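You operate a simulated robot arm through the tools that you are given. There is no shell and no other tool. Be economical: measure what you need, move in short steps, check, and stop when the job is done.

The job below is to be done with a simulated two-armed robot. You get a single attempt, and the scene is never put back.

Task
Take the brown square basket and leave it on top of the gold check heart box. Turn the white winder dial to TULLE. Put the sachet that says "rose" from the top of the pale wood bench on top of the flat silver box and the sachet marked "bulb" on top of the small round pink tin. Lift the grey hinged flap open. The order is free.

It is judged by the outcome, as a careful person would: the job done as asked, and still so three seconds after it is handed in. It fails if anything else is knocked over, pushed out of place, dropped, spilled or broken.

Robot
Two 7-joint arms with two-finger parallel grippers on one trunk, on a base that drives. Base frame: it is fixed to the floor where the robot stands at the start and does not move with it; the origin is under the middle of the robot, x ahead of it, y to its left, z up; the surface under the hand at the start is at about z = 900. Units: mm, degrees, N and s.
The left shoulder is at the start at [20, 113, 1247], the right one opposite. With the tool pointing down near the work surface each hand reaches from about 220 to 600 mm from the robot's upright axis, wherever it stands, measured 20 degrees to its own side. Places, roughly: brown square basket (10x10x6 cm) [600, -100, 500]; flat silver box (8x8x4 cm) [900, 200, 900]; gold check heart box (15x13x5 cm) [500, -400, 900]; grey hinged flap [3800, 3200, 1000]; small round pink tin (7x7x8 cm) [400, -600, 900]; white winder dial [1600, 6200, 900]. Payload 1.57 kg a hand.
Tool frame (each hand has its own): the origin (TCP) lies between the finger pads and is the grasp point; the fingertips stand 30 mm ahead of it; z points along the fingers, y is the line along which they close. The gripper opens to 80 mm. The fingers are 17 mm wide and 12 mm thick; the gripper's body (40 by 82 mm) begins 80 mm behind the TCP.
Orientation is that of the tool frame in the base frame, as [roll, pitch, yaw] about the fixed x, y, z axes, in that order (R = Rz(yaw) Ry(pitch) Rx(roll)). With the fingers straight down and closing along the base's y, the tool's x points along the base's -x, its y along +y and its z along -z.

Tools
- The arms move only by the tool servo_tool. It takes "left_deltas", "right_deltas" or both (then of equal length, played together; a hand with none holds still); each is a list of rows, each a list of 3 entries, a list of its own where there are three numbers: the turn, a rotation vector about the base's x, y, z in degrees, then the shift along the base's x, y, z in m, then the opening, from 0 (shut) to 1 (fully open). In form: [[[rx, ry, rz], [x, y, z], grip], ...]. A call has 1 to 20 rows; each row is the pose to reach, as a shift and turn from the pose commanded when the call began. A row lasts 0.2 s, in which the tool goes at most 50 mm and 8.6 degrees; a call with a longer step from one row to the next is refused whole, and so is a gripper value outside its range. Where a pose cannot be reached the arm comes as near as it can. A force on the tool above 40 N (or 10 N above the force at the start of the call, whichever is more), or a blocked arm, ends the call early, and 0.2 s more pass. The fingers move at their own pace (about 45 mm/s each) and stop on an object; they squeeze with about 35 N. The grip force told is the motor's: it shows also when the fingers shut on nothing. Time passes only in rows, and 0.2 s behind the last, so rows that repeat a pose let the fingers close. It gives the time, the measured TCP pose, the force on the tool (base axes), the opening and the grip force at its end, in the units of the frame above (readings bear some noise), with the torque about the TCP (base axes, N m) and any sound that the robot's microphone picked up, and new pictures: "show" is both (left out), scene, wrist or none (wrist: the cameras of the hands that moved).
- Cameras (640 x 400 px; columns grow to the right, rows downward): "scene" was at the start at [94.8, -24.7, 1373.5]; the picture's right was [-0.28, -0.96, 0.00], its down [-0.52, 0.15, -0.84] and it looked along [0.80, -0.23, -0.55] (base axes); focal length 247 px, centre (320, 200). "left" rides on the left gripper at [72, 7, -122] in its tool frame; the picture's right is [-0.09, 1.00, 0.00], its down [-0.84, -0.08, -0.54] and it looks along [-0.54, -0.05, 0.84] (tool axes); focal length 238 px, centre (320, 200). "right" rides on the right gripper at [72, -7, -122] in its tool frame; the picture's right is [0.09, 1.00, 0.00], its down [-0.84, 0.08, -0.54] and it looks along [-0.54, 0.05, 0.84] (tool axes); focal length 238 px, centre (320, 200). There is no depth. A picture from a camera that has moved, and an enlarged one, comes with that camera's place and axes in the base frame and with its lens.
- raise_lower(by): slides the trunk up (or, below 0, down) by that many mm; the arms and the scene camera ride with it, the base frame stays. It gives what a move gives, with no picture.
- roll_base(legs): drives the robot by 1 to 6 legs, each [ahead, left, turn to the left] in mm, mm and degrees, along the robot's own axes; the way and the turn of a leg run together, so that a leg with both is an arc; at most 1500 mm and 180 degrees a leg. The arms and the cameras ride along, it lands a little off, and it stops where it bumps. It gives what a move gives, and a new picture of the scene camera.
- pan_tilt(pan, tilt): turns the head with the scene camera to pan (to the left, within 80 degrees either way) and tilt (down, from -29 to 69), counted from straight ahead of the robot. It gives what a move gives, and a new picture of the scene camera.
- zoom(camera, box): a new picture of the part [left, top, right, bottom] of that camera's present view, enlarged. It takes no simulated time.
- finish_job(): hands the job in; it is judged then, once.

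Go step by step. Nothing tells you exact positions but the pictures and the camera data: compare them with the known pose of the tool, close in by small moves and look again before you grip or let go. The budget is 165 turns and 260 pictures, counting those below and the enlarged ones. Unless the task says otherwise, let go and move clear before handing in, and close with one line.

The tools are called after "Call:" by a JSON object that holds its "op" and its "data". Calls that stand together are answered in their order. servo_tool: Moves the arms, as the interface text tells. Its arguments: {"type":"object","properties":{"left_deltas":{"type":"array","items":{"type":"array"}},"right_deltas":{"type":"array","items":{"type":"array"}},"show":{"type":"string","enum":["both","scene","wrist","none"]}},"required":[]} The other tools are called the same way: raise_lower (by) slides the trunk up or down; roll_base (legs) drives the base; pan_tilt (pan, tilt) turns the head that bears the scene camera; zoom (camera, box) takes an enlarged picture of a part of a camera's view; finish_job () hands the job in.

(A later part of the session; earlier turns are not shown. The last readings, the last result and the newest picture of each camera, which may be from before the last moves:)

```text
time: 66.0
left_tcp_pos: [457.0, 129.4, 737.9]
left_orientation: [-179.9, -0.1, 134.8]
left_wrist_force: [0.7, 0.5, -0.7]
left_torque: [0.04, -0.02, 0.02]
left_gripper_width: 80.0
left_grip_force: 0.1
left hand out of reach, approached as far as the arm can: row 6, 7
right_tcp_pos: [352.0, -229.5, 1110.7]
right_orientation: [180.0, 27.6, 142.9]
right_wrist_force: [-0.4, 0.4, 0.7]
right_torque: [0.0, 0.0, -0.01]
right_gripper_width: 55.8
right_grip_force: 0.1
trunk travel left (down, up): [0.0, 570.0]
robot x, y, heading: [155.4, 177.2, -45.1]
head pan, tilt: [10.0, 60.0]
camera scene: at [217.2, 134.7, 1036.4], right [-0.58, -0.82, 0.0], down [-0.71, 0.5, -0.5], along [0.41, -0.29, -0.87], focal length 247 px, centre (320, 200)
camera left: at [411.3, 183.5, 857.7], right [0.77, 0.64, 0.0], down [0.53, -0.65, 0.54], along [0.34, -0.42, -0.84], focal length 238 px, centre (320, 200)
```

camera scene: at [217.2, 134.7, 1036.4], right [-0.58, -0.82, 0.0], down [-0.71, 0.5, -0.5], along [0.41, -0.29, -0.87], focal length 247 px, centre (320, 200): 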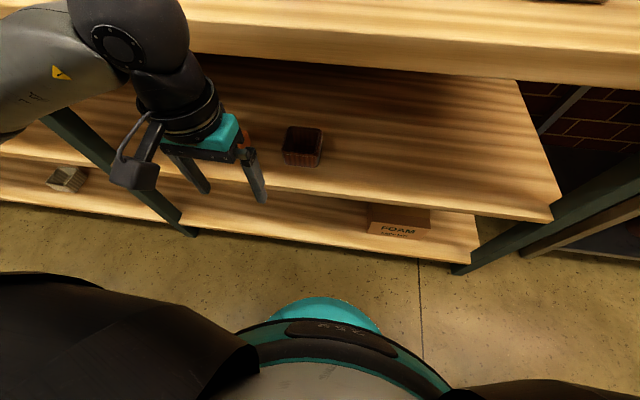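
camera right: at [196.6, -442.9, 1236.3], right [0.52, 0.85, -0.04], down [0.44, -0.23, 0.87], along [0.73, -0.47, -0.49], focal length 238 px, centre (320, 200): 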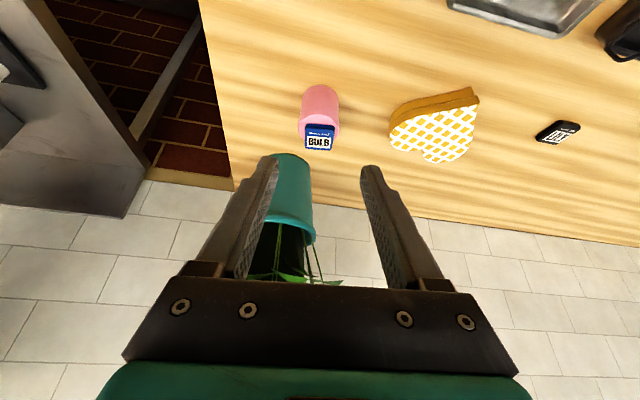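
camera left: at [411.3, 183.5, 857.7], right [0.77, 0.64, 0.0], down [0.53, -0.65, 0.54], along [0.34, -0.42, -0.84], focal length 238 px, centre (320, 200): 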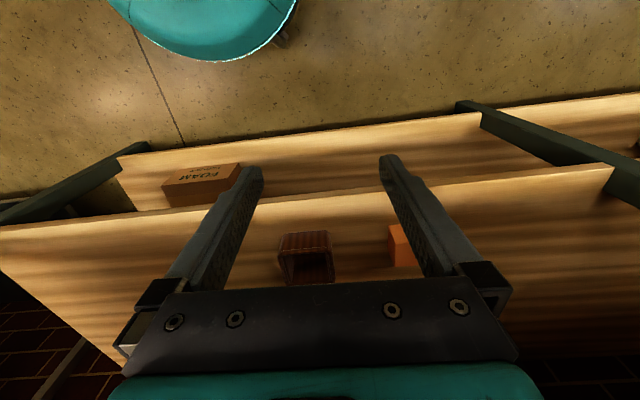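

Tilt the left hand forward while bringing it a bit lower, staying in front of the bench edge.

Call:
{"op": "servo_tool", "data": {"left_deltas": [[[-5.3, -5.3, 0], [0.005, -0.005, -0.01], 1], [[-10.6, -10.6, 0], [0.01, -0.01, -0.02], 1], [[-15.9, -15.9, 0], [0.015, -0.015, -0.035], 1], [[-21.2, -21.2, 0], [0.02, -0.02, -0.05], 1], [[-26.5, -26.5, 0], [0.028, -0.028, -0.065], 1], [[-31.8, -31.8, 0], [0.035, -0.035, -0.08], 1]]}}

```text
time: 67.4
left_tcp_pos: [529.8, 70.1, 653.8]
left_orientation: [-180.0, 39.6, 134.8]
left_wrist_force: [-0.1, -0.5, -0.2]
left_torque: [-0.01, 0.0, 0.0]
left_gripper_width: 80.0
left_grip_force: 0.0
left hand out of reach, approached as far as the arm can: row 1, 2, 3, 4, 5, 6
right_tcp_pos: [351.4, -230.2, 1111.9]
right_orientation: [-179.9, 27.7, 142.9]
right_wrist_force: [0.3, 0.3, 0.1]
right_torque: [0.01, 0.01, -0.04]
right_gripper_width: 55.9
right_grip_force: 0.1
trunk travel left (down, up): [0.0, 570.0]
robot x, y, heading: [155.8, 179.6, -45.1]
head pan, tilt: [10.0, 60.0]
camera scene: at [217.2, 134.7, 1036.4], right [-0.58, -0.82, 0.0], down [-0.71, 0.5, -0.5], along [0.41, -0.29, -0.87], focal length 247 px, centre (320, 200)
camera left: at [440.8, 168.4, 701.2], right [0.76, 0.65, 0.06], down [0.16, -0.27, 0.95], along [0.64, -0.71, -0.3], focal length 238 px, centre (320, 200)
```

scene: 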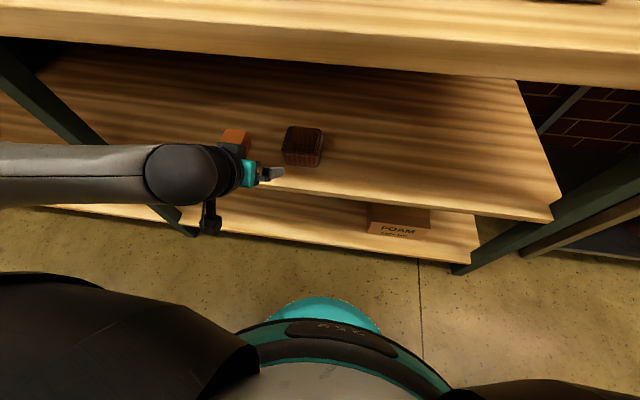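
left: 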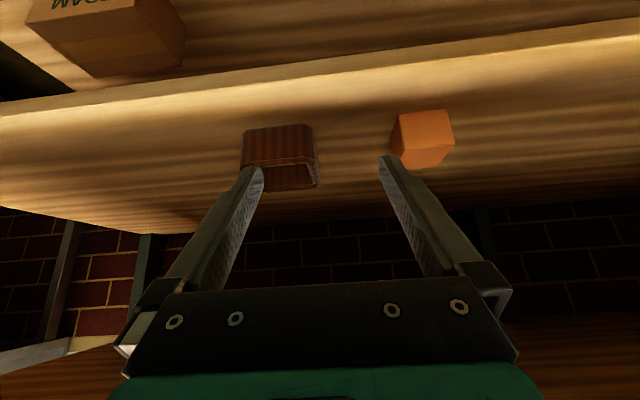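

The hand is at tilt 40° under the bench front; basket centre about F 498, L 367, with its left wall at L≈415. Move forward above the left wall.

Call:
{"op": "servo_tool", "data": {"left_deltas": [[[0, 0, 0], [0.02, -0.03, -0.005], 1], [[0, 0, 0], [0.045, -0.056, -0.01], 0.8], [[0, 0, 0], [0.07, -0.082, -0.015], 0.8], [[0, 0, 0], [0.09, -0.102, -0.02], 0.8]]}}

```text
time: 68.4
left_tcp_pos: [623.9, -33.4, 632.1]
left_orientation: [179.9, 39.6, 134.8]
left_wrist_force: [0.8, -0.2, -0.6]
left_torque: [-0.02, 0.02, 0.01]
left_gripper_width: 63.8
left_grip_force: 0.0
right_tcp_pos: [351.7, -229.1, 1110.2]
right_orientation: [180.0, 27.7, 142.9]
right_wrist_force: [0.3, -0.2, 0.9]
right_torque: [-0.01, -0.04, 0.02]
right_gripper_width: 55.8
right_grip_force: 0.0
trunk travel left (down, up): [0.0, 570.0]
robot x, y, heading: [158.2, 178.5, -45.4]
head pan, tilt: [10.0, 60.0]
camera scene: at [217.2, 134.6, 1036.4], right [-0.58, -0.82, 0.0], down [-0.71, 0.5, -0.5], along [0.41, -0.29, -0.87], focal length 247 px, centre (320, 200)
camera left: at [534.2, 65.0, 679.2], right [0.76, 0.65, 0.06], down [0.15, -0.27, 0.95], along [0.64, -0.71, -0.3], focal length 238 px, centre (320, 200)
```

scene: 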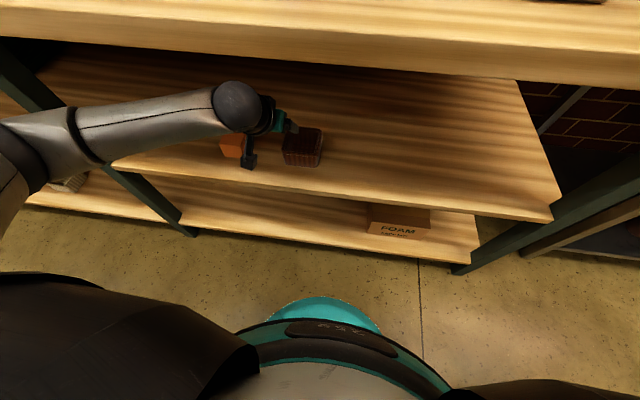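
left: 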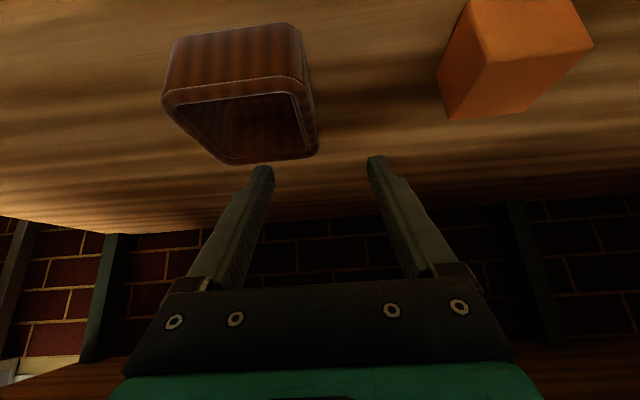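

Basket rim spans F 457–553, L 316–413, z≈557. I'll align over the left wall and come down part way.

Call:
{"op": "servo_tool", "data": {"left_deltas": [[[0, 0, 0], [0.006, -0.012, -0.005], 0.8], [[0, 0, 0], [0.012, -0.024, -0.02], 0.8], [[0, 0, 0], [0.012, -0.024, -0.04], 0.8]], "show": "wrist"}}

```text
time: 69.2
left_tcp_pos: [632.3, -55.8, 594.9]
left_orientation: [179.9, 39.6, 134.8]
left_wrist_force: [-0.6, 0.3, -0.7]
left_torque: [0.0, 0.02, 0.03]
left_gripper_width: 64.3
left_grip_force: 0.0
right_tcp_pos: [351.4, -229.3, 1110.5]
right_orientation: [179.9, 27.6, 142.8]
right_wrist_force: [0.0, 0.8, 0.8]
right_torque: [0.03, 0.03, -0.02]
right_gripper_width: 56.0
right_grip_force: 0.1
trunk travel left (down, up): [0.0, 570.0]
robot x, y, heading: [158.5, 177.5, -45.3]
head pan, tilt: [10.0, 60.0]
camera left: at [543.4, 42.0, 641.0], right [0.76, 0.65, 0.06], down [0.16, -0.27, 0.95], along [0.64, -0.71, -0.3], focal length 238 px, centre (320, 200)
```

left: 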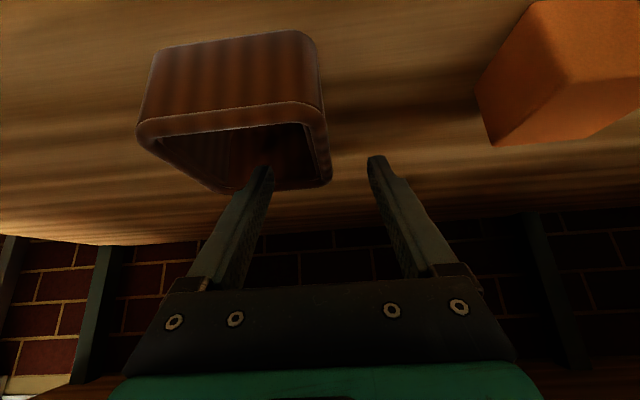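

Fingers straddle the left wall. Go down to rim height and close.

Call:
{"op": "servo_tool", "data": {"left_deltas": [[[0, 0, 0], [0, 0, -0.015], 0.8], [[0, 0, 0], [0, 0, -0.03], 0.8], [[0, 0, 0], [0, 0, -0.036], 0.8]], "show": "wrist"}}

```text
time: 70.0
left_tcp_pos: [632.4, -56.8, 557.6]
left_orientation: [179.9, 39.6, 134.9]
left_wrist_force: [-0.3, -0.7, -0.2]
left_torque: [0.01, 0.02, -0.04]
left_gripper_width: 64.0
left_grip_force: 0.2
right_tcp_pos: [350.5, -231.0, 1109.7]
right_orientation: [180.0, 27.6, 142.9]
right_wrist_force: [-0.2, -0.4, -0.3]
right_torque: [-0.01, 0.01, 0.03]
right_gripper_width: 55.9
right_grip_force: 0.1
trunk travel left (down, up): [0.0, 570.0]
robot x, y, heading: [155.2, 181.5, -45.0]
head pan, tilt: [10.0, 60.0]
camera left: at [543.6, 41.8, 604.8], right [0.76, 0.65, 0.06], down [0.15, -0.27, 0.95], along [0.64, -0.71, -0.3], focal length 238 px, centre (320, 200)
```

left: 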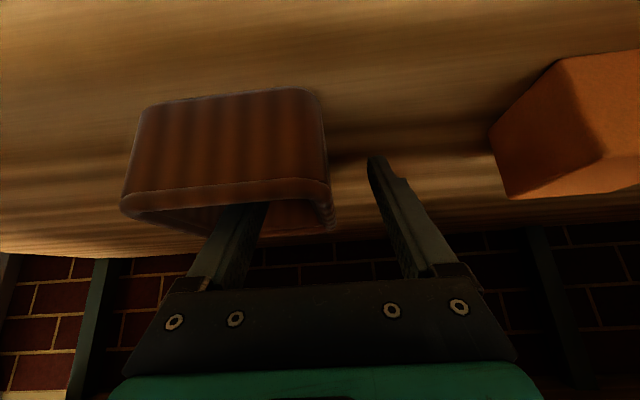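

Call:
{"op": "servo_tool", "data": {"left_deltas": [[[0, 0, 0], [0, 0, 0], 0.4], [[0, 0, 0], [0, 0, 0], 0.2], [[0, 0, 0], [0, 0, 0], 0.0], [[0, 0, 0], [0, 0, 0], 0.0], [[0, 0, 0], [0, 0, 0], 0.0], [[0, 0, 0], [0, 0, 0], 0.0]], "show": "wrist"}}

```text
time: 71.4
left_tcp_pos: [632.9, -57.5, 559.5]
left_orientation: [-179.8, 39.7, 134.7]
left_wrist_force: [0.6, -1.3, 1.8]
left_torque: [-0.14, 0.25, 0.17]
left_gripper_width: 10.6
left_grip_force: 28.6
right_tcp_pos: [351.0, -229.0, 1111.0]
right_orientation: [-179.9, 27.6, 142.9]
right_wrist_force: [-0.2, 0.0, 0.6]
right_torque: [0.01, 0.0, 0.0]
right_gripper_width: 56.0
right_grip_force: 0.1
trunk travel left (down, up): [0.0, 570.0]
robot x, y, heading: [155.7, 177.9, -45.5]
head pan, tilt: [10.0, 60.0]
camera left: at [543.4, 41.3, 605.5], right [0.76, 0.65, 0.06], down [0.16, -0.27, 0.95], along [0.64, -0.71, -0.3], focal length 238 px, centre (320, 200)
```

left: 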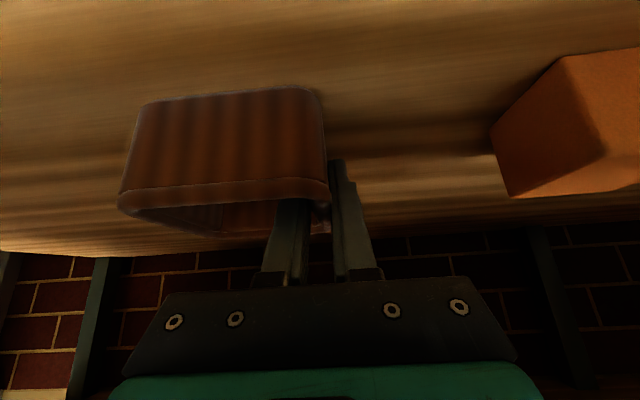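

Wall gripped. Lift a little and check.

Call:
{"op": "servo_tool", "data": {"left_deltas": [[[0, 0, 0], [0, 0, 0.01], 0], [[0, 0, 0], [0, 0, 0.03], 0], [[0, 0, 0], [0, 0, 0.05], 0], [[0, 0, 0], [0, 0, 0.05], 0]], "show": "both"}}

```text
time: 72.4
left_tcp_pos: [634.0, -54.6, 607.5]
left_orientation: [179.9, 39.6, 134.9]
left_wrist_force: [0.0, -0.8, -0.6]
left_torque: [0.04, -0.05, -0.01]
left_gripper_width: 10.7
left_grip_force: 28.0
right_tcp_pos: [350.7, -229.0, 1110.4]
right_orientation: [180.0, 27.6, 142.8]
right_wrist_force: [0.4, 0.0, 1.2]
right_torque: [0.02, 0.0, -0.02]
right_gripper_width: 55.8
right_grip_force: 0.1
trunk travel left (down, up): [0.0, 570.0]
robot x, y, heading: [151.2, 177.1, -45.1]
head pan, tilt: [10.0, 60.0]
camera scene: at [217.3, 134.6, 1036.4], right [-0.58, -0.82, 0.0], down [-0.71, 0.5, -0.5], along [0.41, -0.29, -0.87], focal length 247 px, centre (320, 200)
camera left: at [544.1, 43.2, 654.2], right [0.76, 0.65, 0.06], down [0.16, -0.27, 0.95], along [0.64, -0.71, -0.3], focal length 238 px, centre (320, 200)
```

scene: 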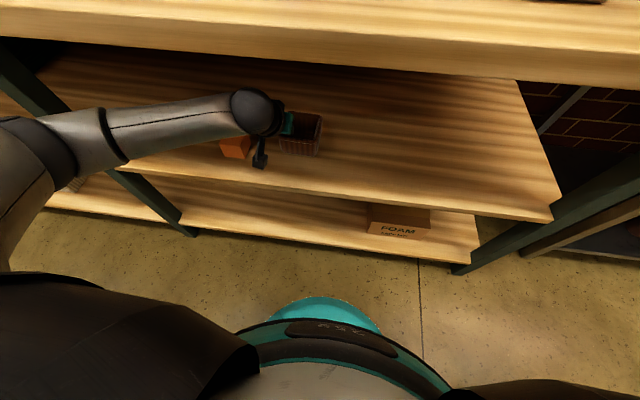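
left: 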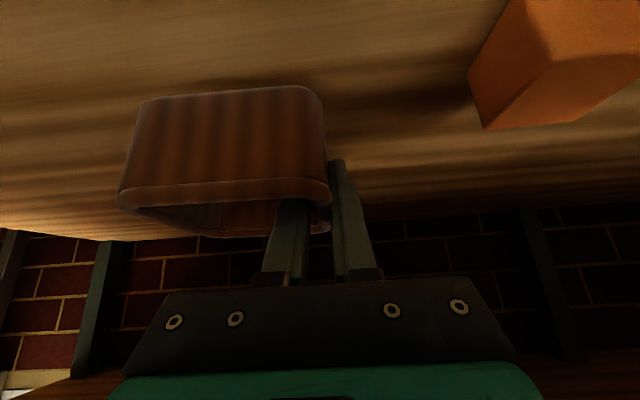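

Basket held steady and level. Back straight out by driving backward, then raise everything with the trunk.

Call:
{"op": "roll_base", "data": {"legs": [[-290, 0, 0]]}}

Call:
{"op": "raise_lower", "data": {"by": 480}}

Call:
{"op": "pan_tilt", "data": {"pan": 0, "tilt": 50}}

```text
time: 74.4
left_tcp_pos: [430.8, 147.6, 607.2]
left_orientation: [179.9, 39.5, 134.6]
left_wrist_force: [0.0, -0.3, -1.1]
left_torque: [0.04, -0.03, 0.01]
left_gripper_width: 10.6
left_grip_force: 28.0
right_tcp_pos: [147.6, -25.1, 1109.4]
right_orientation: [-180.0, 27.6, 142.7]
right_wrist_force: [-0.3, 0.2, 0.2]
right_torque: [-0.03, 0.02, -0.01]
right_gripper_width: 56.2
right_grip_force: 0.1
trunk travel left (down, up): [0.0, 570.0]
robot x, y, heading: [-44.9, 384.9, -45.1]
head pan, tilt: [10.0, 60.0]
camera scene: at [14.6, 338.7, 1036.4], right [-0.58, -0.82, 0.0], down [-0.71, 0.5, -0.5], along [0.41, -0.29, -0.87], focal length 247 px, centre (320, 200)
```

scene: 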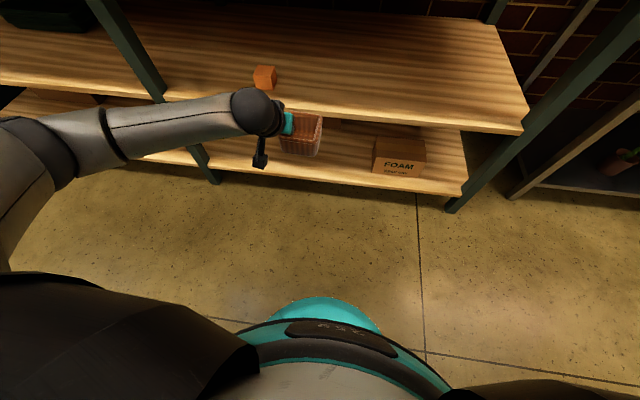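

```text
refused: 480 is not a number from -400 to 400
```

```text
time: 75.1
left_tcp_pos: [430.0, 147.8, 606.8]
left_orientation: [179.8, 39.6, 134.6]
left_wrist_force: [-0.7, -0.2, -1.3]
left_torque: [0.08, -0.07, -0.01]
left_gripper_width: 10.4
left_grip_force: 28.8
right_tcp_pos: [148.0, -26.0, 1110.3]
right_orientation: [179.9, 27.6, 142.7]
right_wrist_force: [-0.1, -0.5, -0.2]
right_torque: [0.02, -0.02, 0.01]
right_gripper_width: 56.1
right_grip_force: 0.1
trunk travel left (down, up): [0.0, 570.0]
robot x, y, heading: [-44.7, 383.7, -45.3]
head pan, tilt: [0.0, 50.0]
camera scene: at [14.4, 322.5, 1048.9], right [-0.71, -0.7, 0.0], down [-0.54, 0.54, -0.64], along [0.45, -0.46, -0.77], focal length 247 px, centre (320, 200)
```

scene: 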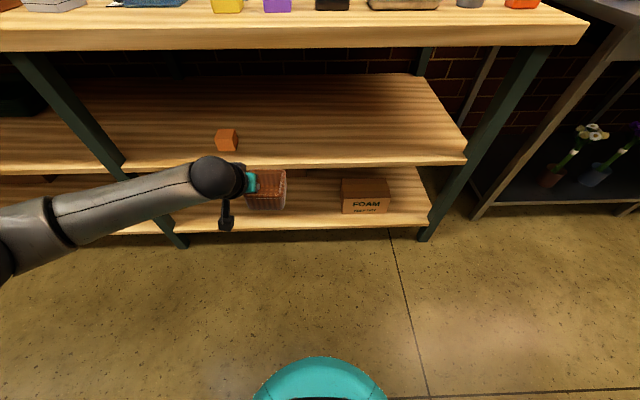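

Clear of the bench. Raise in two steps.

Call:
{"op": "raise_lower", "data": {"by": 400}}

Call:
{"op": "raise_lower", "data": {"by": 80}}

Call:
{"op": "roll_base", "data": {"legs": [[0, -299, 0]]}}

Call:
{"op": "zoom", "data": {"camera": "left", "box": [0, 0, 640, 400]}}

```text
time: 78.9
left_tcp_pos: [429.9, 148.3, 1006.6]
left_orientation: [179.9, 39.6, 134.6]
left_wrist_force: [-0.6, 0.0, -1.5]
left_torque: [0.04, -0.08, -0.01]
left_gripper_width: 10.5
left_grip_force: 28.4
right_tcp_pos: [149.1, -27.0, 1509.5]
right_orientation: [-180.0, 27.6, 142.7]
right_wrist_force: [0.1, -0.2, -0.3]
right_torque: [-0.01, 0.01, -0.08]
right_gripper_width: 55.8
right_grip_force: 0.1
trunk travel left (down, up): [-400.0, 170.0]
robot x, y, heading: [-43.3, 380.2, -45.4]
head pan, tilt: [0.0, 50.0]
```

```text
time: 80.1
left_tcp_pos: [429.5, 147.9, 1086.9]
left_orientation: [179.9, 39.6, 134.6]
left_wrist_force: [-0.1, 0.2, -1.9]
left_torque: [0.04, -0.04, -0.02]
left_gripper_width: 10.8
left_grip_force: 28.6
right_tcp_pos: [147.6, -26.7, 1590.2]
right_orientation: [-180.0, 27.6, 142.7]
right_wrist_force: [0.7, 0.7, 0.2]
right_torque: [0.0, 0.01, 0.01]
right_gripper_width: 55.7
right_grip_force: 0.1
trunk travel left (down, up): [-480.0, 90.0]
robot x, y, heading: [-50.4, 384.1, -45.2]
head pan, tilt: [0.0, 50.0]
```

```text
time: 82.1
left_tcp_pos: [222.6, -56.2, 1087.7]
left_orientation: [179.9, 39.6, 134.7]
left_wrist_force: [-0.8, -0.2, -0.9]
left_torque: [0.05, -0.05, 0.0]
left_gripper_width: 10.5
left_grip_force: 28.1
right_tcp_pos: [-60.0, -230.2, 1589.5]
right_orientation: [-179.9, 27.6, 142.8]
right_wrist_force: [-1.1, 0.3, 1.4]
right_torque: [0.03, -0.02, -0.01]
right_gripper_width: 56.0
right_grip_force: 0.1
trunk travel left (down, up): [-480.0, 90.0]
robot x, y, heading: [-255.5, 177.4, -45.4]
head pan, tilt: [0.0, 50.0]
camera scene: at [-192.9, 117.3, 1528.9], right [-0.71, -0.7, 0.0], down [-0.54, 0.54, -0.64], along [0.45, -0.46, -0.77], focal length 247 px, centre (320, 200)
```

scene: 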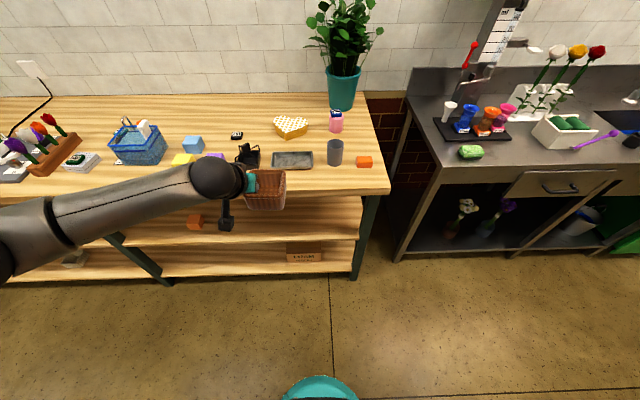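

```text
1.00 times, centred on (320, 200) of left (not enlarged: the box is as wide or as high as the picture)
camera zoom: at [134.1, 41.5, 1134.0], right [0.76, 0.65, 0.06], down [0.15, -0.27, 0.95], along [0.63, -0.71, -0.3], focal length 238 px, centre (320, 200)
```

zoom: 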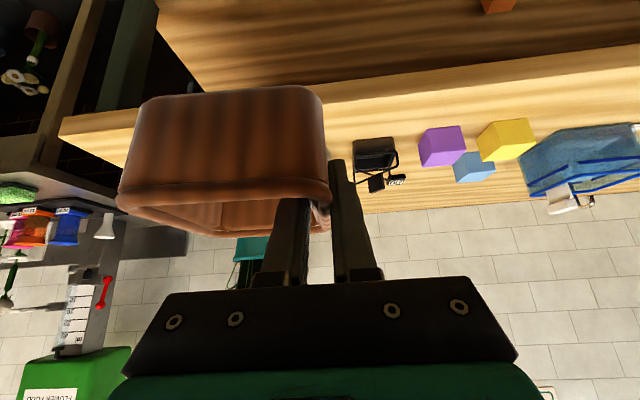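

The heart box is about F 662, L 64 and the basket is now at F 214, L 75. Drive forward 400 first, then refine.

Call:
{"op": "roll_base", "data": {"legs": [[400, 0, 0]]}}

Call:
{"op": "zoom", "data": {"camera": "left", "box": [0, 0, 640, 400]}}

```text
time: 84.6
left_tcp_pos: [509.0, -338.2, 1086.8]
left_orientation: [179.9, 39.4, 135.1]
left_wrist_force: [0.8, 0.6, -1.5]
left_torque: [0.05, -0.05, 0.02]
left_gripper_width: 10.4
left_grip_force: 28.5
right_tcp_pos: [228.6, -516.7, 1589.4]
right_orientation: [-180.0, 27.5, 143.2]
right_wrist_force: [-0.1, -0.2, -0.6]
right_torque: [0.0, 0.04, -0.01]
right_gripper_width: 56.1
right_grip_force: 0.1
trunk travel left (down, up): [-480.0, 90.0]
robot x, y, heading: [33.5, -106.4, -44.9]
head pan, tilt: [0.0, 50.0]
camera scene: at [92.4, -166.9, 1528.9], right [-0.71, -0.71, 0.0], down [-0.54, 0.54, -0.64], along [0.46, -0.45, -0.77], focal length 247 px, centre (320, 200)
```

scene: 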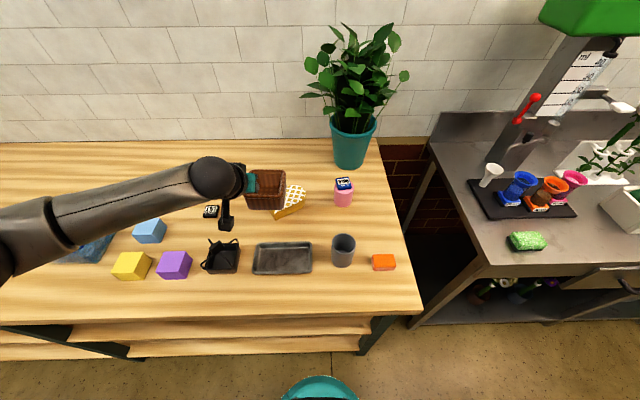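

```text
1.00 times, centred on (320, 200) of left (not enlarged: the box is as wide or as high as the picture)
camera zoom: at [419.7, -240.4, 1133.8], right [0.75, 0.66, 0.06], down [0.16, -0.27, 0.95], along [0.64, -0.71, -0.3], focal length 238 px, centre (320, 200)
```

zoom: 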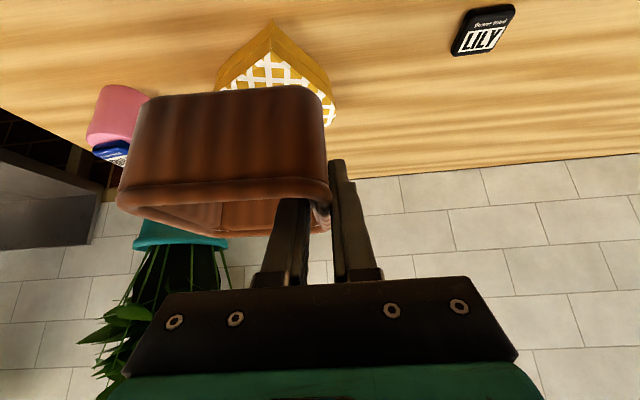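

The heart's centroid is about F 684, L 69 (tip toward me). Drive another 42 mm forward, 10 right, then extend the arm the rest.

Call:
{"op": "roll_base", "data": {"legs": [[42, -10, 0]]}}

Call:
{"op": "servo_tool", "data": {"left_deltas": [[[0, 0, 0], [0.009, -0.009, -0.01], 0], [[0, 0, 0], [0.018, -0.018, -0.03], 0], [[0, 0, 0], [0.018, -0.018, -0.045], 0]]}}

```text
time: 85.5
left_tcp_pos: [532.0, -374.4, 1086.3]
left_orientation: [180.0, 39.5, 135.1]
left_wrist_force: [-0.7, 0.3, -1.4]
left_torque: [0.04, -0.03, 0.02]
left_gripper_width: 10.4
left_grip_force: 28.8
right_tcp_pos: [252.6, -551.2, 1590.2]
right_orientation: [180.0, 27.6, 143.2]
right_wrist_force: [-0.1, -0.2, 0.4]
right_torque: [0.02, -0.02, 0.03]
right_gripper_width: 55.9
right_grip_force: 0.1
trunk travel left (down, up): [-480.0, 90.0]
robot x, y, heading: [52.4, -141.1, -44.6]
head pan, tilt: [0.0, 50.0]
camera scene: at [115.3, -203.9, 1528.9], right [-0.71, -0.71, 0.0], down [-0.54, 0.54, -0.64], along [0.46, -0.45, -0.77], focal length 247 px, centre (320, 200)
```

scene: 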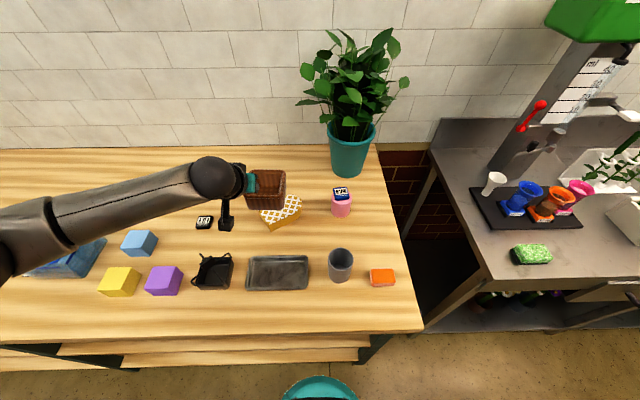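

```text
time: 86.3
left_tcp_pos: [550.8, -389.6, 1042.7]
left_orientation: [179.9, 39.6, 135.0]
left_wrist_force: [0.4, 0.4, -0.4]
left_torque: [0.08, -0.02, 0.0]
left_gripper_width: 10.6
left_grip_force: 28.5
right_tcp_pos: [250.2, -548.8, 1590.1]
right_orientation: [-180.0, 27.6, 143.2]
right_wrist_force: [0.1, -0.2, 0.5]
right_torque: [0.0, 0.03, -0.01]
right_gripper_width: 56.1
right_grip_force: 0.1
trunk travel left (down, up): [-480.0, 90.0]
robot x, y, heading: [53.1, -140.5, -44.6]
head pan, tilt: [0.0, 50.0]
camera scene: at [114.1, -202.0, 1529.0], right [-0.71, -0.71, 0.0], down [-0.54, 0.54, -0.64], along [0.46, -0.45, -0.77], focal length 247 px, centre (320, 200)
camera left: at [460.1, -293.0, 1089.1], right [0.75, 0.66, 0.06], down [0.16, -0.27, 0.95], along [0.64, -0.71, -0.3], focal length 238 px, centre (320, 200)
```

scene: 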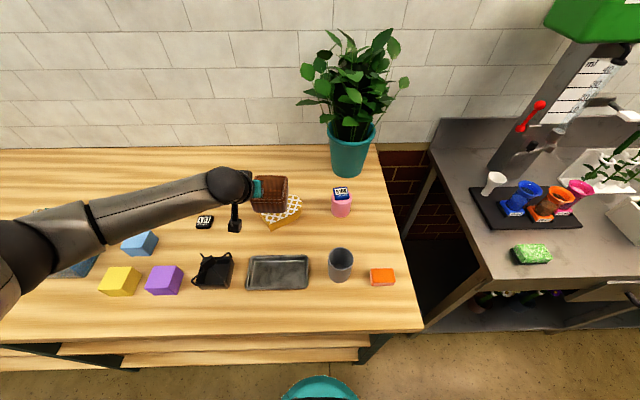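
left: 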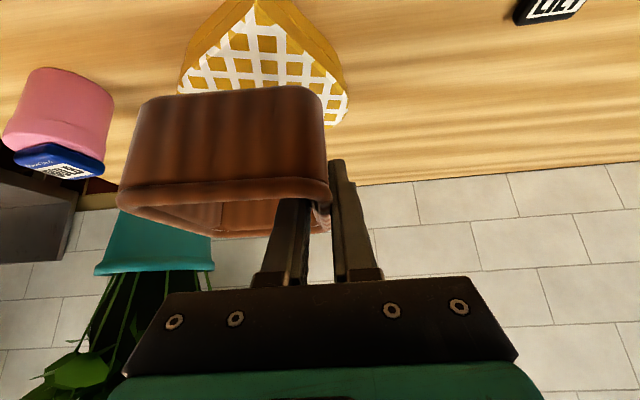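

Well aligned over the heart. Lower slowly.

Call:
{"op": "servo_tool", "data": {"left_deltas": [[[0, 0, 0], [0.002, -0.002, -0.01], 0], [[0, 0, 0], [0.002, -0.002, -0.02], 0], [[0, 0, 0], [0.002, -0.002, -0.027], 0]], "show": "both"}}

Call:
{"op": "zoom", "data": {"camera": "scene", "box": [220, 150, 350, 240]}}

```text
time: 87.1
left_tcp_pos: [552.9, -392.8, 1015.8]
left_orientation: [179.9, 39.6, 135.1]
left_wrist_force: [-0.2, 0.3, -0.9]
left_torque: [0.01, -0.08, 0.01]
left_gripper_width: 10.6
left_grip_force: 28.4
right_tcp_pos: [250.0, -550.3, 1589.2]
right_orientation: [180.0, 27.6, 143.2]
right_wrist_force: [0.0, 0.9, -0.2]
right_torque: [-0.01, -0.01, 0.01]
right_gripper_width: 56.1
right_grip_force: 0.0
trunk travel left (down, up): [-480.0, 90.0]
robot x, y, heading: [53.9, -140.6, -45.1]
head pan, tilt: [0.0, 50.0]
camera scene: at [114.5, -202.7, 1528.9], right [-0.71, -0.71, 0.0], down [-0.54, 0.54, -0.64], along [0.46, -0.45, -0.77], focal length 247 px, centre (320, 200)
camera left: at [462.3, -295.2, 1061.8], right [0.75, 0.66, 0.06], down [0.16, -0.27, 0.95], along [0.64, -0.71, -0.3], focal length 238 px, centre (320, 200)
```

scene: 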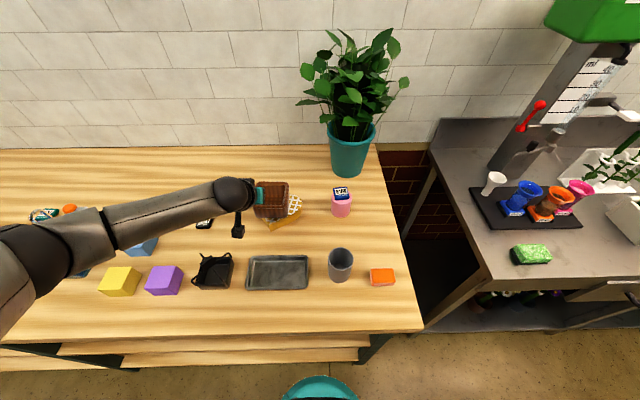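
left: 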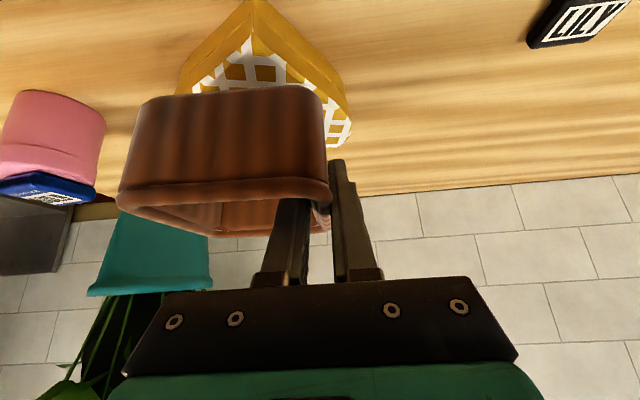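

```text
4.44 times, centred on (285, 195) of scene
camera zoom: at [114.5, -202.7, 1528.9], right [-0.71, -0.71, 0.0], down [-0.54, 0.54, -0.64], along [0.46, -0.45, -0.77], focal length 1097 px, centre (476, 222)
```

zoom: 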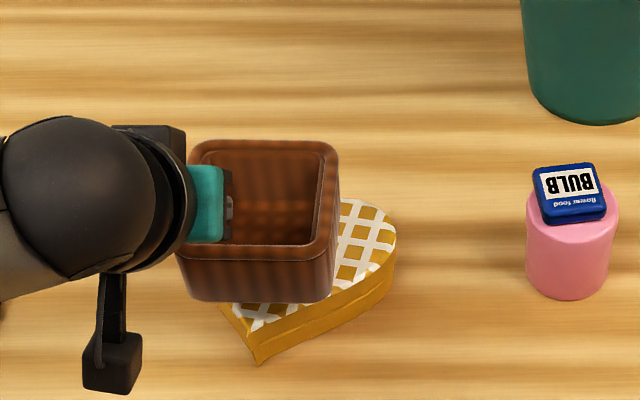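

Centred within several millimetres. Continue down until contact.

Call:
{"op": "servo_tool", "data": {"left_deltas": [[[0, 0, 0], [-0.002, -0.002, -0.004], 0], [[0, 0, 0], [-0.002, -0.002, -0.007], 0], [[0, 0, 0], [-0.002, -0.002, -0.009], 0]], "show": "none"}}

```text
time: 87.9
left_tcp_pos: [549.5, -395.7, 1005.5]
left_orientation: [179.9, 39.5, 135.2]
left_wrist_force: [-0.1, -0.1, -1.4]
left_torque: [0.06, -0.05, -0.02]
left_gripper_width: 10.4
left_grip_force: 28.7
right_tcp_pos: [250.2, -549.7, 1590.8]
right_orientation: [-180.0, 27.6, 143.2]
right_wrist_force: [0.1, -0.1, 0.3]
right_torque: [0.0, -0.01, -0.02]
right_gripper_width: 55.9
right_grip_force: 0.1
trunk travel left (down, up): [-480.0, 90.0]
robot x, y, heading: [51.2, -141.3, -44.8]
head pan, tilt: [0.0, 50.0]
```

Call:
{"op": "servo_tool", "data": {"left_deltas": [[[0, 0, 0], [0, 0, -0.002], 0], [[0, 0, 0], [0, 0, -0.004], 0], [[0, 0, 0], [0, 0, -0.005], 0]], "show": "wrist"}}

Call:
{"op": "zoom", "data": {"camera": "scene", "box": [220, 150, 350, 240]}}

```text
time: 88.7
left_tcp_pos: [550.4, -394.9, 1000.0]
left_orientation: [179.9, 39.5, 135.2]
left_wrist_force: [-0.4, 0.9, -1.3]
left_torque: [0.06, -0.07, -0.01]
left_gripper_width: 10.6
left_grip_force: 29.0
right_tcp_pos: [250.2, -549.6, 1590.1]
right_orientation: [179.9, 27.6, 143.1]
right_wrist_force: [-0.1, -0.6, 0.3]
right_torque: [0.02, 0.05, 0.03]
right_gripper_width: 56.1
right_grip_force: 0.1
trunk travel left (down, up): [-480.0, 90.0]
robot x, y, heading: [52.7, -143.8, -44.8]
head pan, tilt: [0.0, 50.0]
camera left: at [459.8, -297.7, 1047.4], right [0.75, 0.66, 0.06], down [0.16, -0.27, 0.95], along [0.64, -0.71, -0.3], focal length 238 px, centre (320, 200)
```

left: 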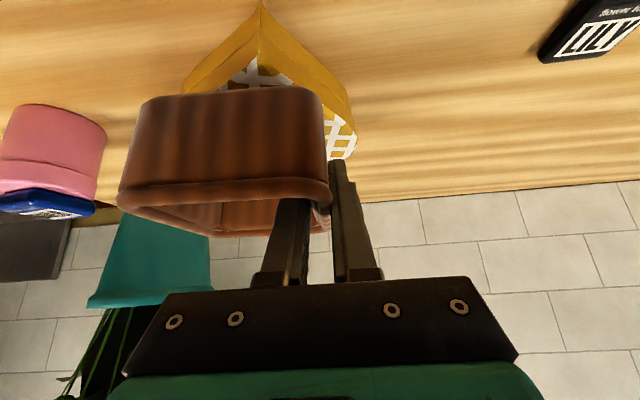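

```text
4.44 times, centred on (285, 195) of scene
camera zoom: at [114.5, -202.6, 1528.9], right [-0.71, -0.71, 0.0], down [-0.54, 0.54, -0.64], along [0.46, -0.45, -0.77], focal length 1097 px, centre (476, 222)
```

zoom: 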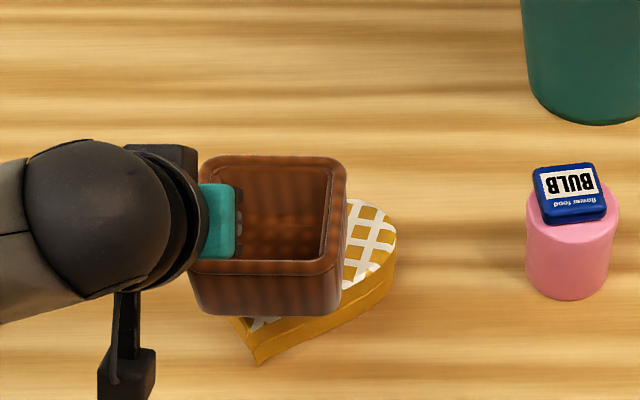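

Call:
{"op": "servo_tool", "data": {"left_deltas": [[[0, 0, 0], [0, 0, -0.002], 0], [[0, 0, 0], [0, 0, -0.004], 0], [[0, 0, 0], [0, 0, -0.006], 0]], "show": "none"}}

```text
time: 89.5
left_tcp_pos: [550.2, -395.0, 993.3]
left_orientation: [179.9, 39.5, 135.1]
left_wrist_force: [-0.1, 0.4, -1.2]
left_torque: [0.03, -0.01, 0.0]
left_gripper_width: 10.7
left_grip_force: 28.3
right_tcp_pos: [250.8, -549.5, 1589.4]
right_orientation: [179.9, 27.6, 143.1]
right_wrist_force: [0.2, 1.5, -0.6]
right_torque: [0.01, 0.02, 0.0]
right_gripper_width: 56.1
right_grip_force: 0.0
trunk travel left (down, up): [-480.0, 90.0]
robot x, y, heading: [52.0, -142.5, -44.7]
head pan, tilt: [0.0, 50.0]
```

Call:
{"op": "servo_tool", "data": {"left_deltas": [[[0, 0, 0], [0, 0, -0.002], 0], [[0, 0, 0], [0, 0, -0.004], 0], [[0, 0, 0], [0, 0, -0.006], 0]], "show": "wrist"}}

Call:
{"op": "zoom", "data": {"camera": "scene", "box": [220, 150, 350, 240]}}

```text
time: 90.3
left_tcp_pos: [550.2, -396.0, 988.8]
left_orientation: [179.8, 39.5, 135.0]
left_wrist_force: [0.4, 0.1, -1.1]
left_torque: [0.02, -0.06, 0.01]
left_gripper_width: 10.7
left_grip_force: 28.3
right_tcp_pos: [249.5, -550.9, 1589.8]
right_orientation: [179.9, 27.6, 143.2]
right_wrist_force: [-0.2, 1.2, -0.4]
right_torque: [-0.01, 0.02, -0.01]
right_gripper_width: 56.1
right_grip_force: 0.1
trunk travel left (down, up): [-480.0, 90.0]
robot x, y, heading: [52.3, -141.4, -44.7]
head pan, tilt: [0.0, 50.0]
camera left: at [460.1, -298.1, 1035.7], right [0.75, 0.66, 0.06], down [0.16, -0.27, 0.95], along [0.64, -0.71, -0.3], focal length 238 px, centre (320, 200)
```

left: 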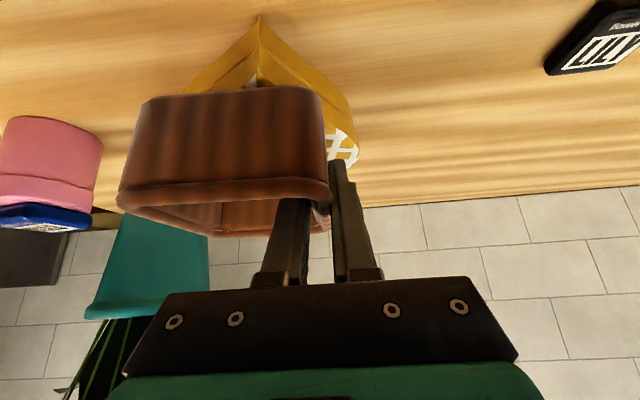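

```text
4.44 times, centred on (285, 195) of scene
camera zoom: at [114.5, -202.7, 1528.9], right [-0.71, -0.71, 0.0], down [-0.54, 0.54, -0.64], along [0.46, -0.45, -0.77], focal length 1097 px, centre (476, 222)
```

zoom: 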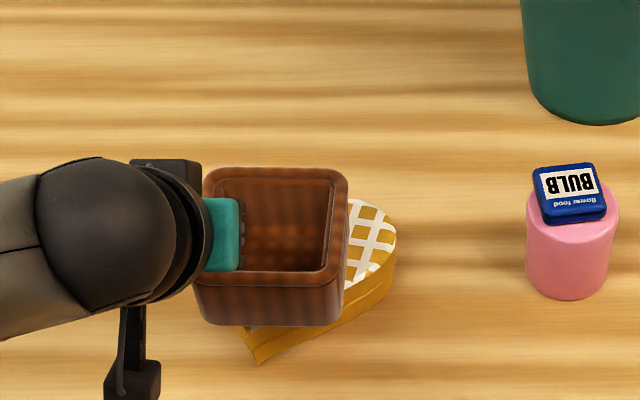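

The heart top appears nearer z 938. Keep lowering gently.

Call:
{"op": "servo_tool", "data": {"left_deltas": [[[0, 0, 0], [0, 0, -0.002], 0], [[0, 0, 0], [0, 0, -0.004], 0], [[0, 0, 0], [0, 0, -0.006], 0], [[0, 0, 0], [0, 0, -0.007], 0]], "show": "wrist"}}

Call:
{"op": "zoom", "data": {"camera": "left", "box": [110, 10, 390, 185]}}

```text
time: 91.3
left_tcp_pos: [551.3, -396.4, 983.4]
left_orientation: [-179.9, 39.9, 135.3]
left_wrist_force: [1.0, 2.9, 8.6]
left_torque: [-0.45, 0.52, -0.16]
left_gripper_width: 10.8
left_grip_force: 29.1
right_tcp_pos: [249.8, -548.9, 1589.9]
right_orientation: [180.0, 27.7, 143.2]
right_wrist_force: [-0.2, -0.1, -0.3]
right_torque: [0.01, 0.01, 0.01]
right_gripper_width: 55.9
right_grip_force: 0.0
trunk travel left (down, up): [-480.0, 90.0]
robot x, y, heading: [53.3, -139.5, -44.6]
head pan, tilt: [0.0, 50.0]
camera left: at [460.4, -298.4, 1030.3], right [0.75, 0.66, 0.06], down [0.16, -0.26, 0.95], along [0.64, -0.71, -0.3], focal length 238 px, centre (320, 200)
```

left: 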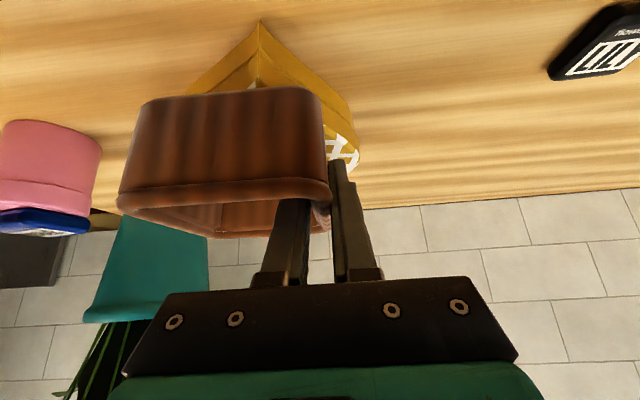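

```text
2.29 times, centred on (250, 98) of left
camera zoom: at [460.4, -298.4, 1030.3], right [0.75, 0.66, 0.06], down [0.16, -0.26, 0.95], along [0.64, -0.71, -0.3], focal length 545 px, centre (480, 434)
```

zoom: 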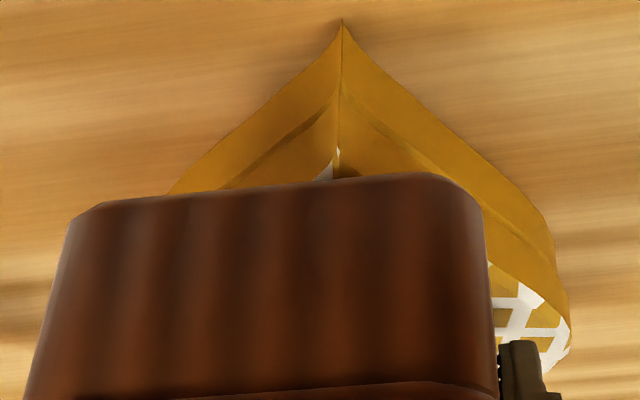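

In contact (≈9 N), with the basket centred on the heart. Ease, release, then lift straight up.

Call:
{"op": "servo_tool", "data": {"left_deltas": [[[0, 0, 0], [0, 0, 0.002], 0.05], [[0, 0, 0], [0, 0, 0.002], 0.3], [[0, 0, 0], [0, 0, 0.002], 0.5], [[0, 0, 0], [0, 0, 0.002], 0.5], [[0, 0, 0], [0, 0, 0.002], 0.5], [[0, 0, 0], [0, 0, 0.02], 0.5], [[0, 0, 0], [0, 0, 0.05], 0.5], [[0, 0, 0], [0, 0, 0.09], 0.5]]}}

Call:
{"op": "zoom", "data": {"camera": "scene", "box": [220, 150, 350, 240]}}

```text
time: 93.1
left_tcp_pos: [551.6, -394.8, 1074.2]
left_orientation: [179.7, 39.6, 135.1]
left_wrist_force: [0.2, -0.3, 0.0]
left_torque: [0.01, 0.01, 0.0]
left_gripper_width: 39.9
left_grip_force: 0.0
right_tcp_pos: [250.6, -549.4, 1590.6]
right_orientation: [180.0, 27.5, 143.2]
right_wrist_force: [0.4, -0.1, 0.0]
right_torque: [0.01, 0.0, 0.02]
right_gripper_width: 56.0
right_grip_force: 0.0
trunk travel left (down, up): [-480.0, 90.0]
robot x, y, heading: [52.9, -141.5, -45.0]
head pan, tilt: [0.0, 50.0]
camera scene: at [114.2, -202.3, 1529.0], right [-0.71, -0.71, 0.0], down [-0.54, 0.54, -0.64], along [0.46, -0.45, -0.77], focal length 247 px, centre (320, 200)
camera left: at [461.2, -296.9, 1121.3], right [0.75, 0.66, 0.06], down [0.16, -0.27, 0.95], along [0.64, -0.7, -0.3], focal length 238 px, centre (320, 200)
```

scene: 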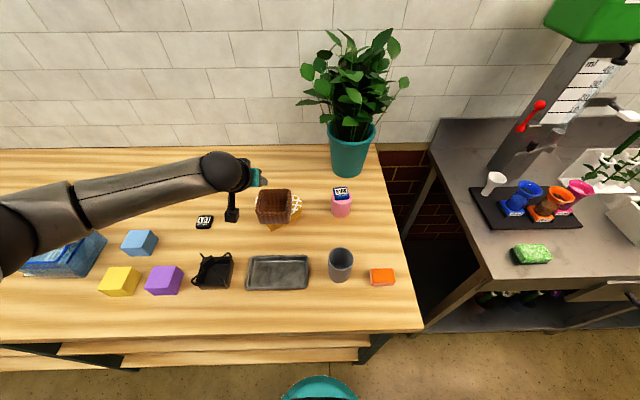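
left: 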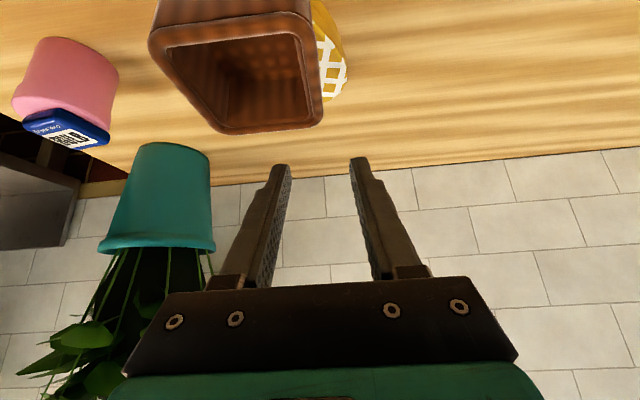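

```text
4.44 times, centred on (285, 195) of scene
camera zoom: at [114.2, -202.3, 1529.0], right [-0.71, -0.71, 0.0], down [-0.54, 0.54, -0.64], along [0.46, -0.45, -0.77], focal length 1097 px, centre (476, 222)
```

zoom: 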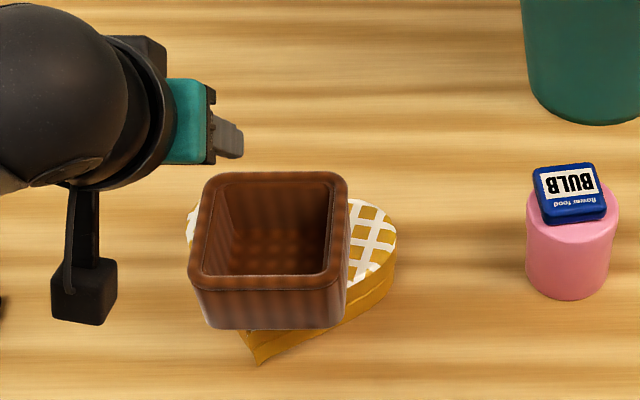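

The basket rests level on the heart. Now back away, tuck the arms, and look left toward the flap.

Call:
{"op": "roll_base", "data": {"legs": [[-700, 0, 0]]}}

Call:
{"op": "pan_tilt", "data": {"pan": 70, "tilt": 15}}

```text
time: 96.9
left_tcp_pos: [61.3, 90.3, 1074.0]
left_orientation: [180.0, 39.5, 134.9]
left_wrist_force: [-0.1, -0.2, 0.8]
left_torque: [0.03, 0.04, 0.0]
left_gripper_width: 39.9
left_grip_force: 0.1
right_tcp_pos: [-240.5, -62.2, 1589.7]
right_orientation: [180.0, 27.7, 142.9]
right_wrist_force: [-0.1, 0.5, -0.2]
right_torque: [0.01, 0.01, 0.0]
right_gripper_width: 56.0
right_grip_force: 0.1
trunk travel left (down, up): [-480.0, 90.0]
robot x, y, heading: [-434.6, 347.7, -45.2]
head pan, tilt: [0.0, 50.0]
camera scene: at [-374.7, 285.5, 1529.0], right [-0.71, -0.71, 0.0], down [-0.54, 0.54, -0.64], along [0.45, -0.46, -0.77], focal length 247 px, centre (320, 200)
```

scene: 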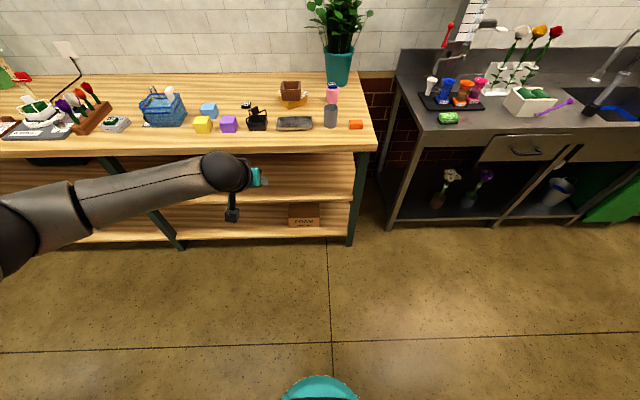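

```text
time: 98.3
left_tcp_pos: [60.8, 90.2, 1073.0]
left_orientation: [-180.0, 39.6, 134.8]
left_wrist_force: [0.3, 0.7, 0.3]
left_torque: [-0.02, 0.02, 0.01]
left_gripper_width: 40.0
left_grip_force: 0.1
right_tcp_pos: [-239.7, -62.2, 1590.6]
right_orientation: [-179.9, 27.5, 142.9]
right_wrist_force: [-0.6, -1.0, 0.2]
right_torque: [0.04, -0.02, 0.0]
right_gripper_width: 55.6
right_grip_force: 0.0
trunk travel left (down, up): [-480.0, 90.0]
robot x, y, heading: [-437.5, 347.6, -45.2]
head pan, tilt: [70.0, 15.0]
camera scene: at [-344.0, 379.0, 1582.6], right [0.42, -0.91, 0.0], down [-0.24, -0.11, -0.97], along [0.88, 0.41, -0.26], focal length 247 px, centre (320, 200)
```

scene: 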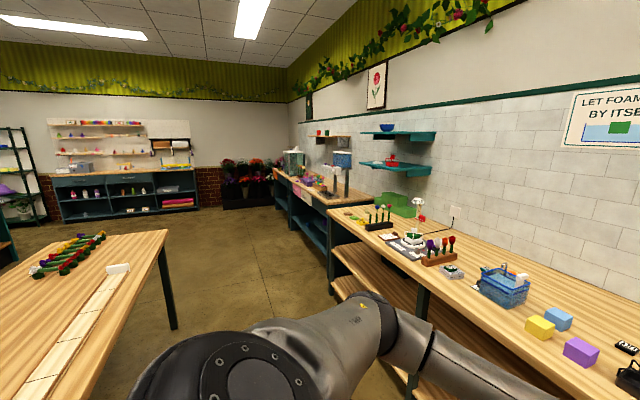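

The flap should be on the counter further left along this wall, and the dial on the far-wall counter. The aisle is clear, so I'll drive left in two legs and look again.

Call:
{"op": "roll_base", "data": {"legs": [[180, 0, 0], [0, 1500, 0], [0, 1300, 0]]}}

```text
time: 113.1
left_tcp_pos: [2207.9, 1933.8, 1073.7]
left_orientation: [179.9, 39.6, 133.7]
left_wrist_force: [0.3, -0.4, 0.5]
left_torque: [-0.02, 0.01, 0.0]
left_gripper_width: 40.0
left_grip_force: 0.1
right_tcp_pos: [1902.5, 1788.0, 1589.7]
right_orientation: [180.0, 27.5, 141.7]
right_wrist_force: [0.5, 0.8, 1.2]
right_torque: [0.0, 0.01, 0.02]
right_gripper_width: 55.9
right_grip_force: 0.0
trunk travel left (down, up): [-480.0, 90.0]
robot x, y, heading: [1715.0, 2201.0, -46.2]
head pan, tilt: [70.0, 15.0]
camera scene: at [1808.4, 2231.3, 1582.7], right [0.4, -0.92, 0.0], down [-0.24, -0.1, -0.97], along [0.88, 0.39, -0.26], focal length 247 px, centre (320, 200)
```

scene: 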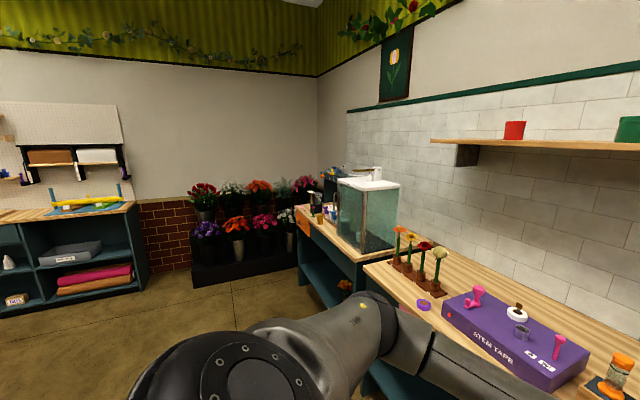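

Call:
{"op": "zoom", "data": {"camera": "scene", "box": [250, 140, 430, 265]}}

Call:
{"op": "roll_base", "data": {"legs": [[0, 1300, 1]]}}

```text
3.20 times, centred on (340, 202) of scene
camera zoom: at [1808.4, 2231.3, 1582.7], right [0.4, -0.92, 0.0], down [-0.24, -0.1, -0.97], along [0.88, 0.39, -0.26], focal length 790 px, centre (256, 192)
```

zoom: 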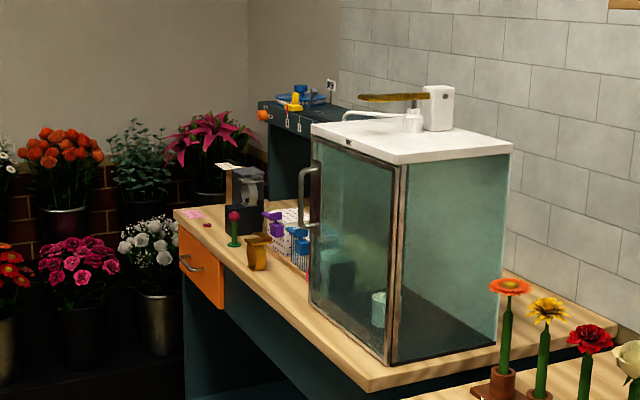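

```text
time: 119.7
left_tcp_pos: [3154.3, 2837.3, 1074.3]
left_orientation: [179.9, 39.6, 133.6]
left_wrist_force: [0.2, 0.0, -0.3]
left_torque: [0.01, 0.01, -0.01]
left_gripper_width: 39.9
left_grip_force: 0.1
right_tcp_pos: [2849.5, 2690.5, 1590.0]
right_orientation: [-179.9, 27.7, 141.6]
right_wrist_force: [0.0, -0.7, -0.2]
right_torque: [0.03, 0.01, 0.01]
right_gripper_width: 55.9
right_grip_force: 0.1
trunk travel left (down, up): [-480.0, 90.0]
robot x, y, heading: [2662.4, 3105.1, -46.3]
head pan, tilt: [70.0, 15.0]
camera scene: at [2755.3, 3134.0, 1582.7], right [0.4, -0.92, 0.0], down [-0.24, -0.1, -0.97], along [0.89, 0.39, -0.26], focal length 247 px, centre (320, 200)
```

scene: 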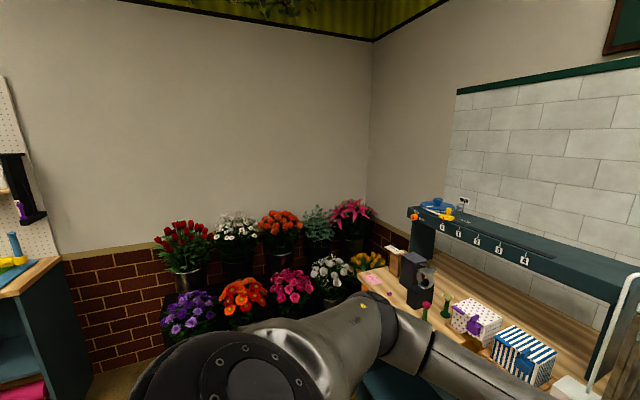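

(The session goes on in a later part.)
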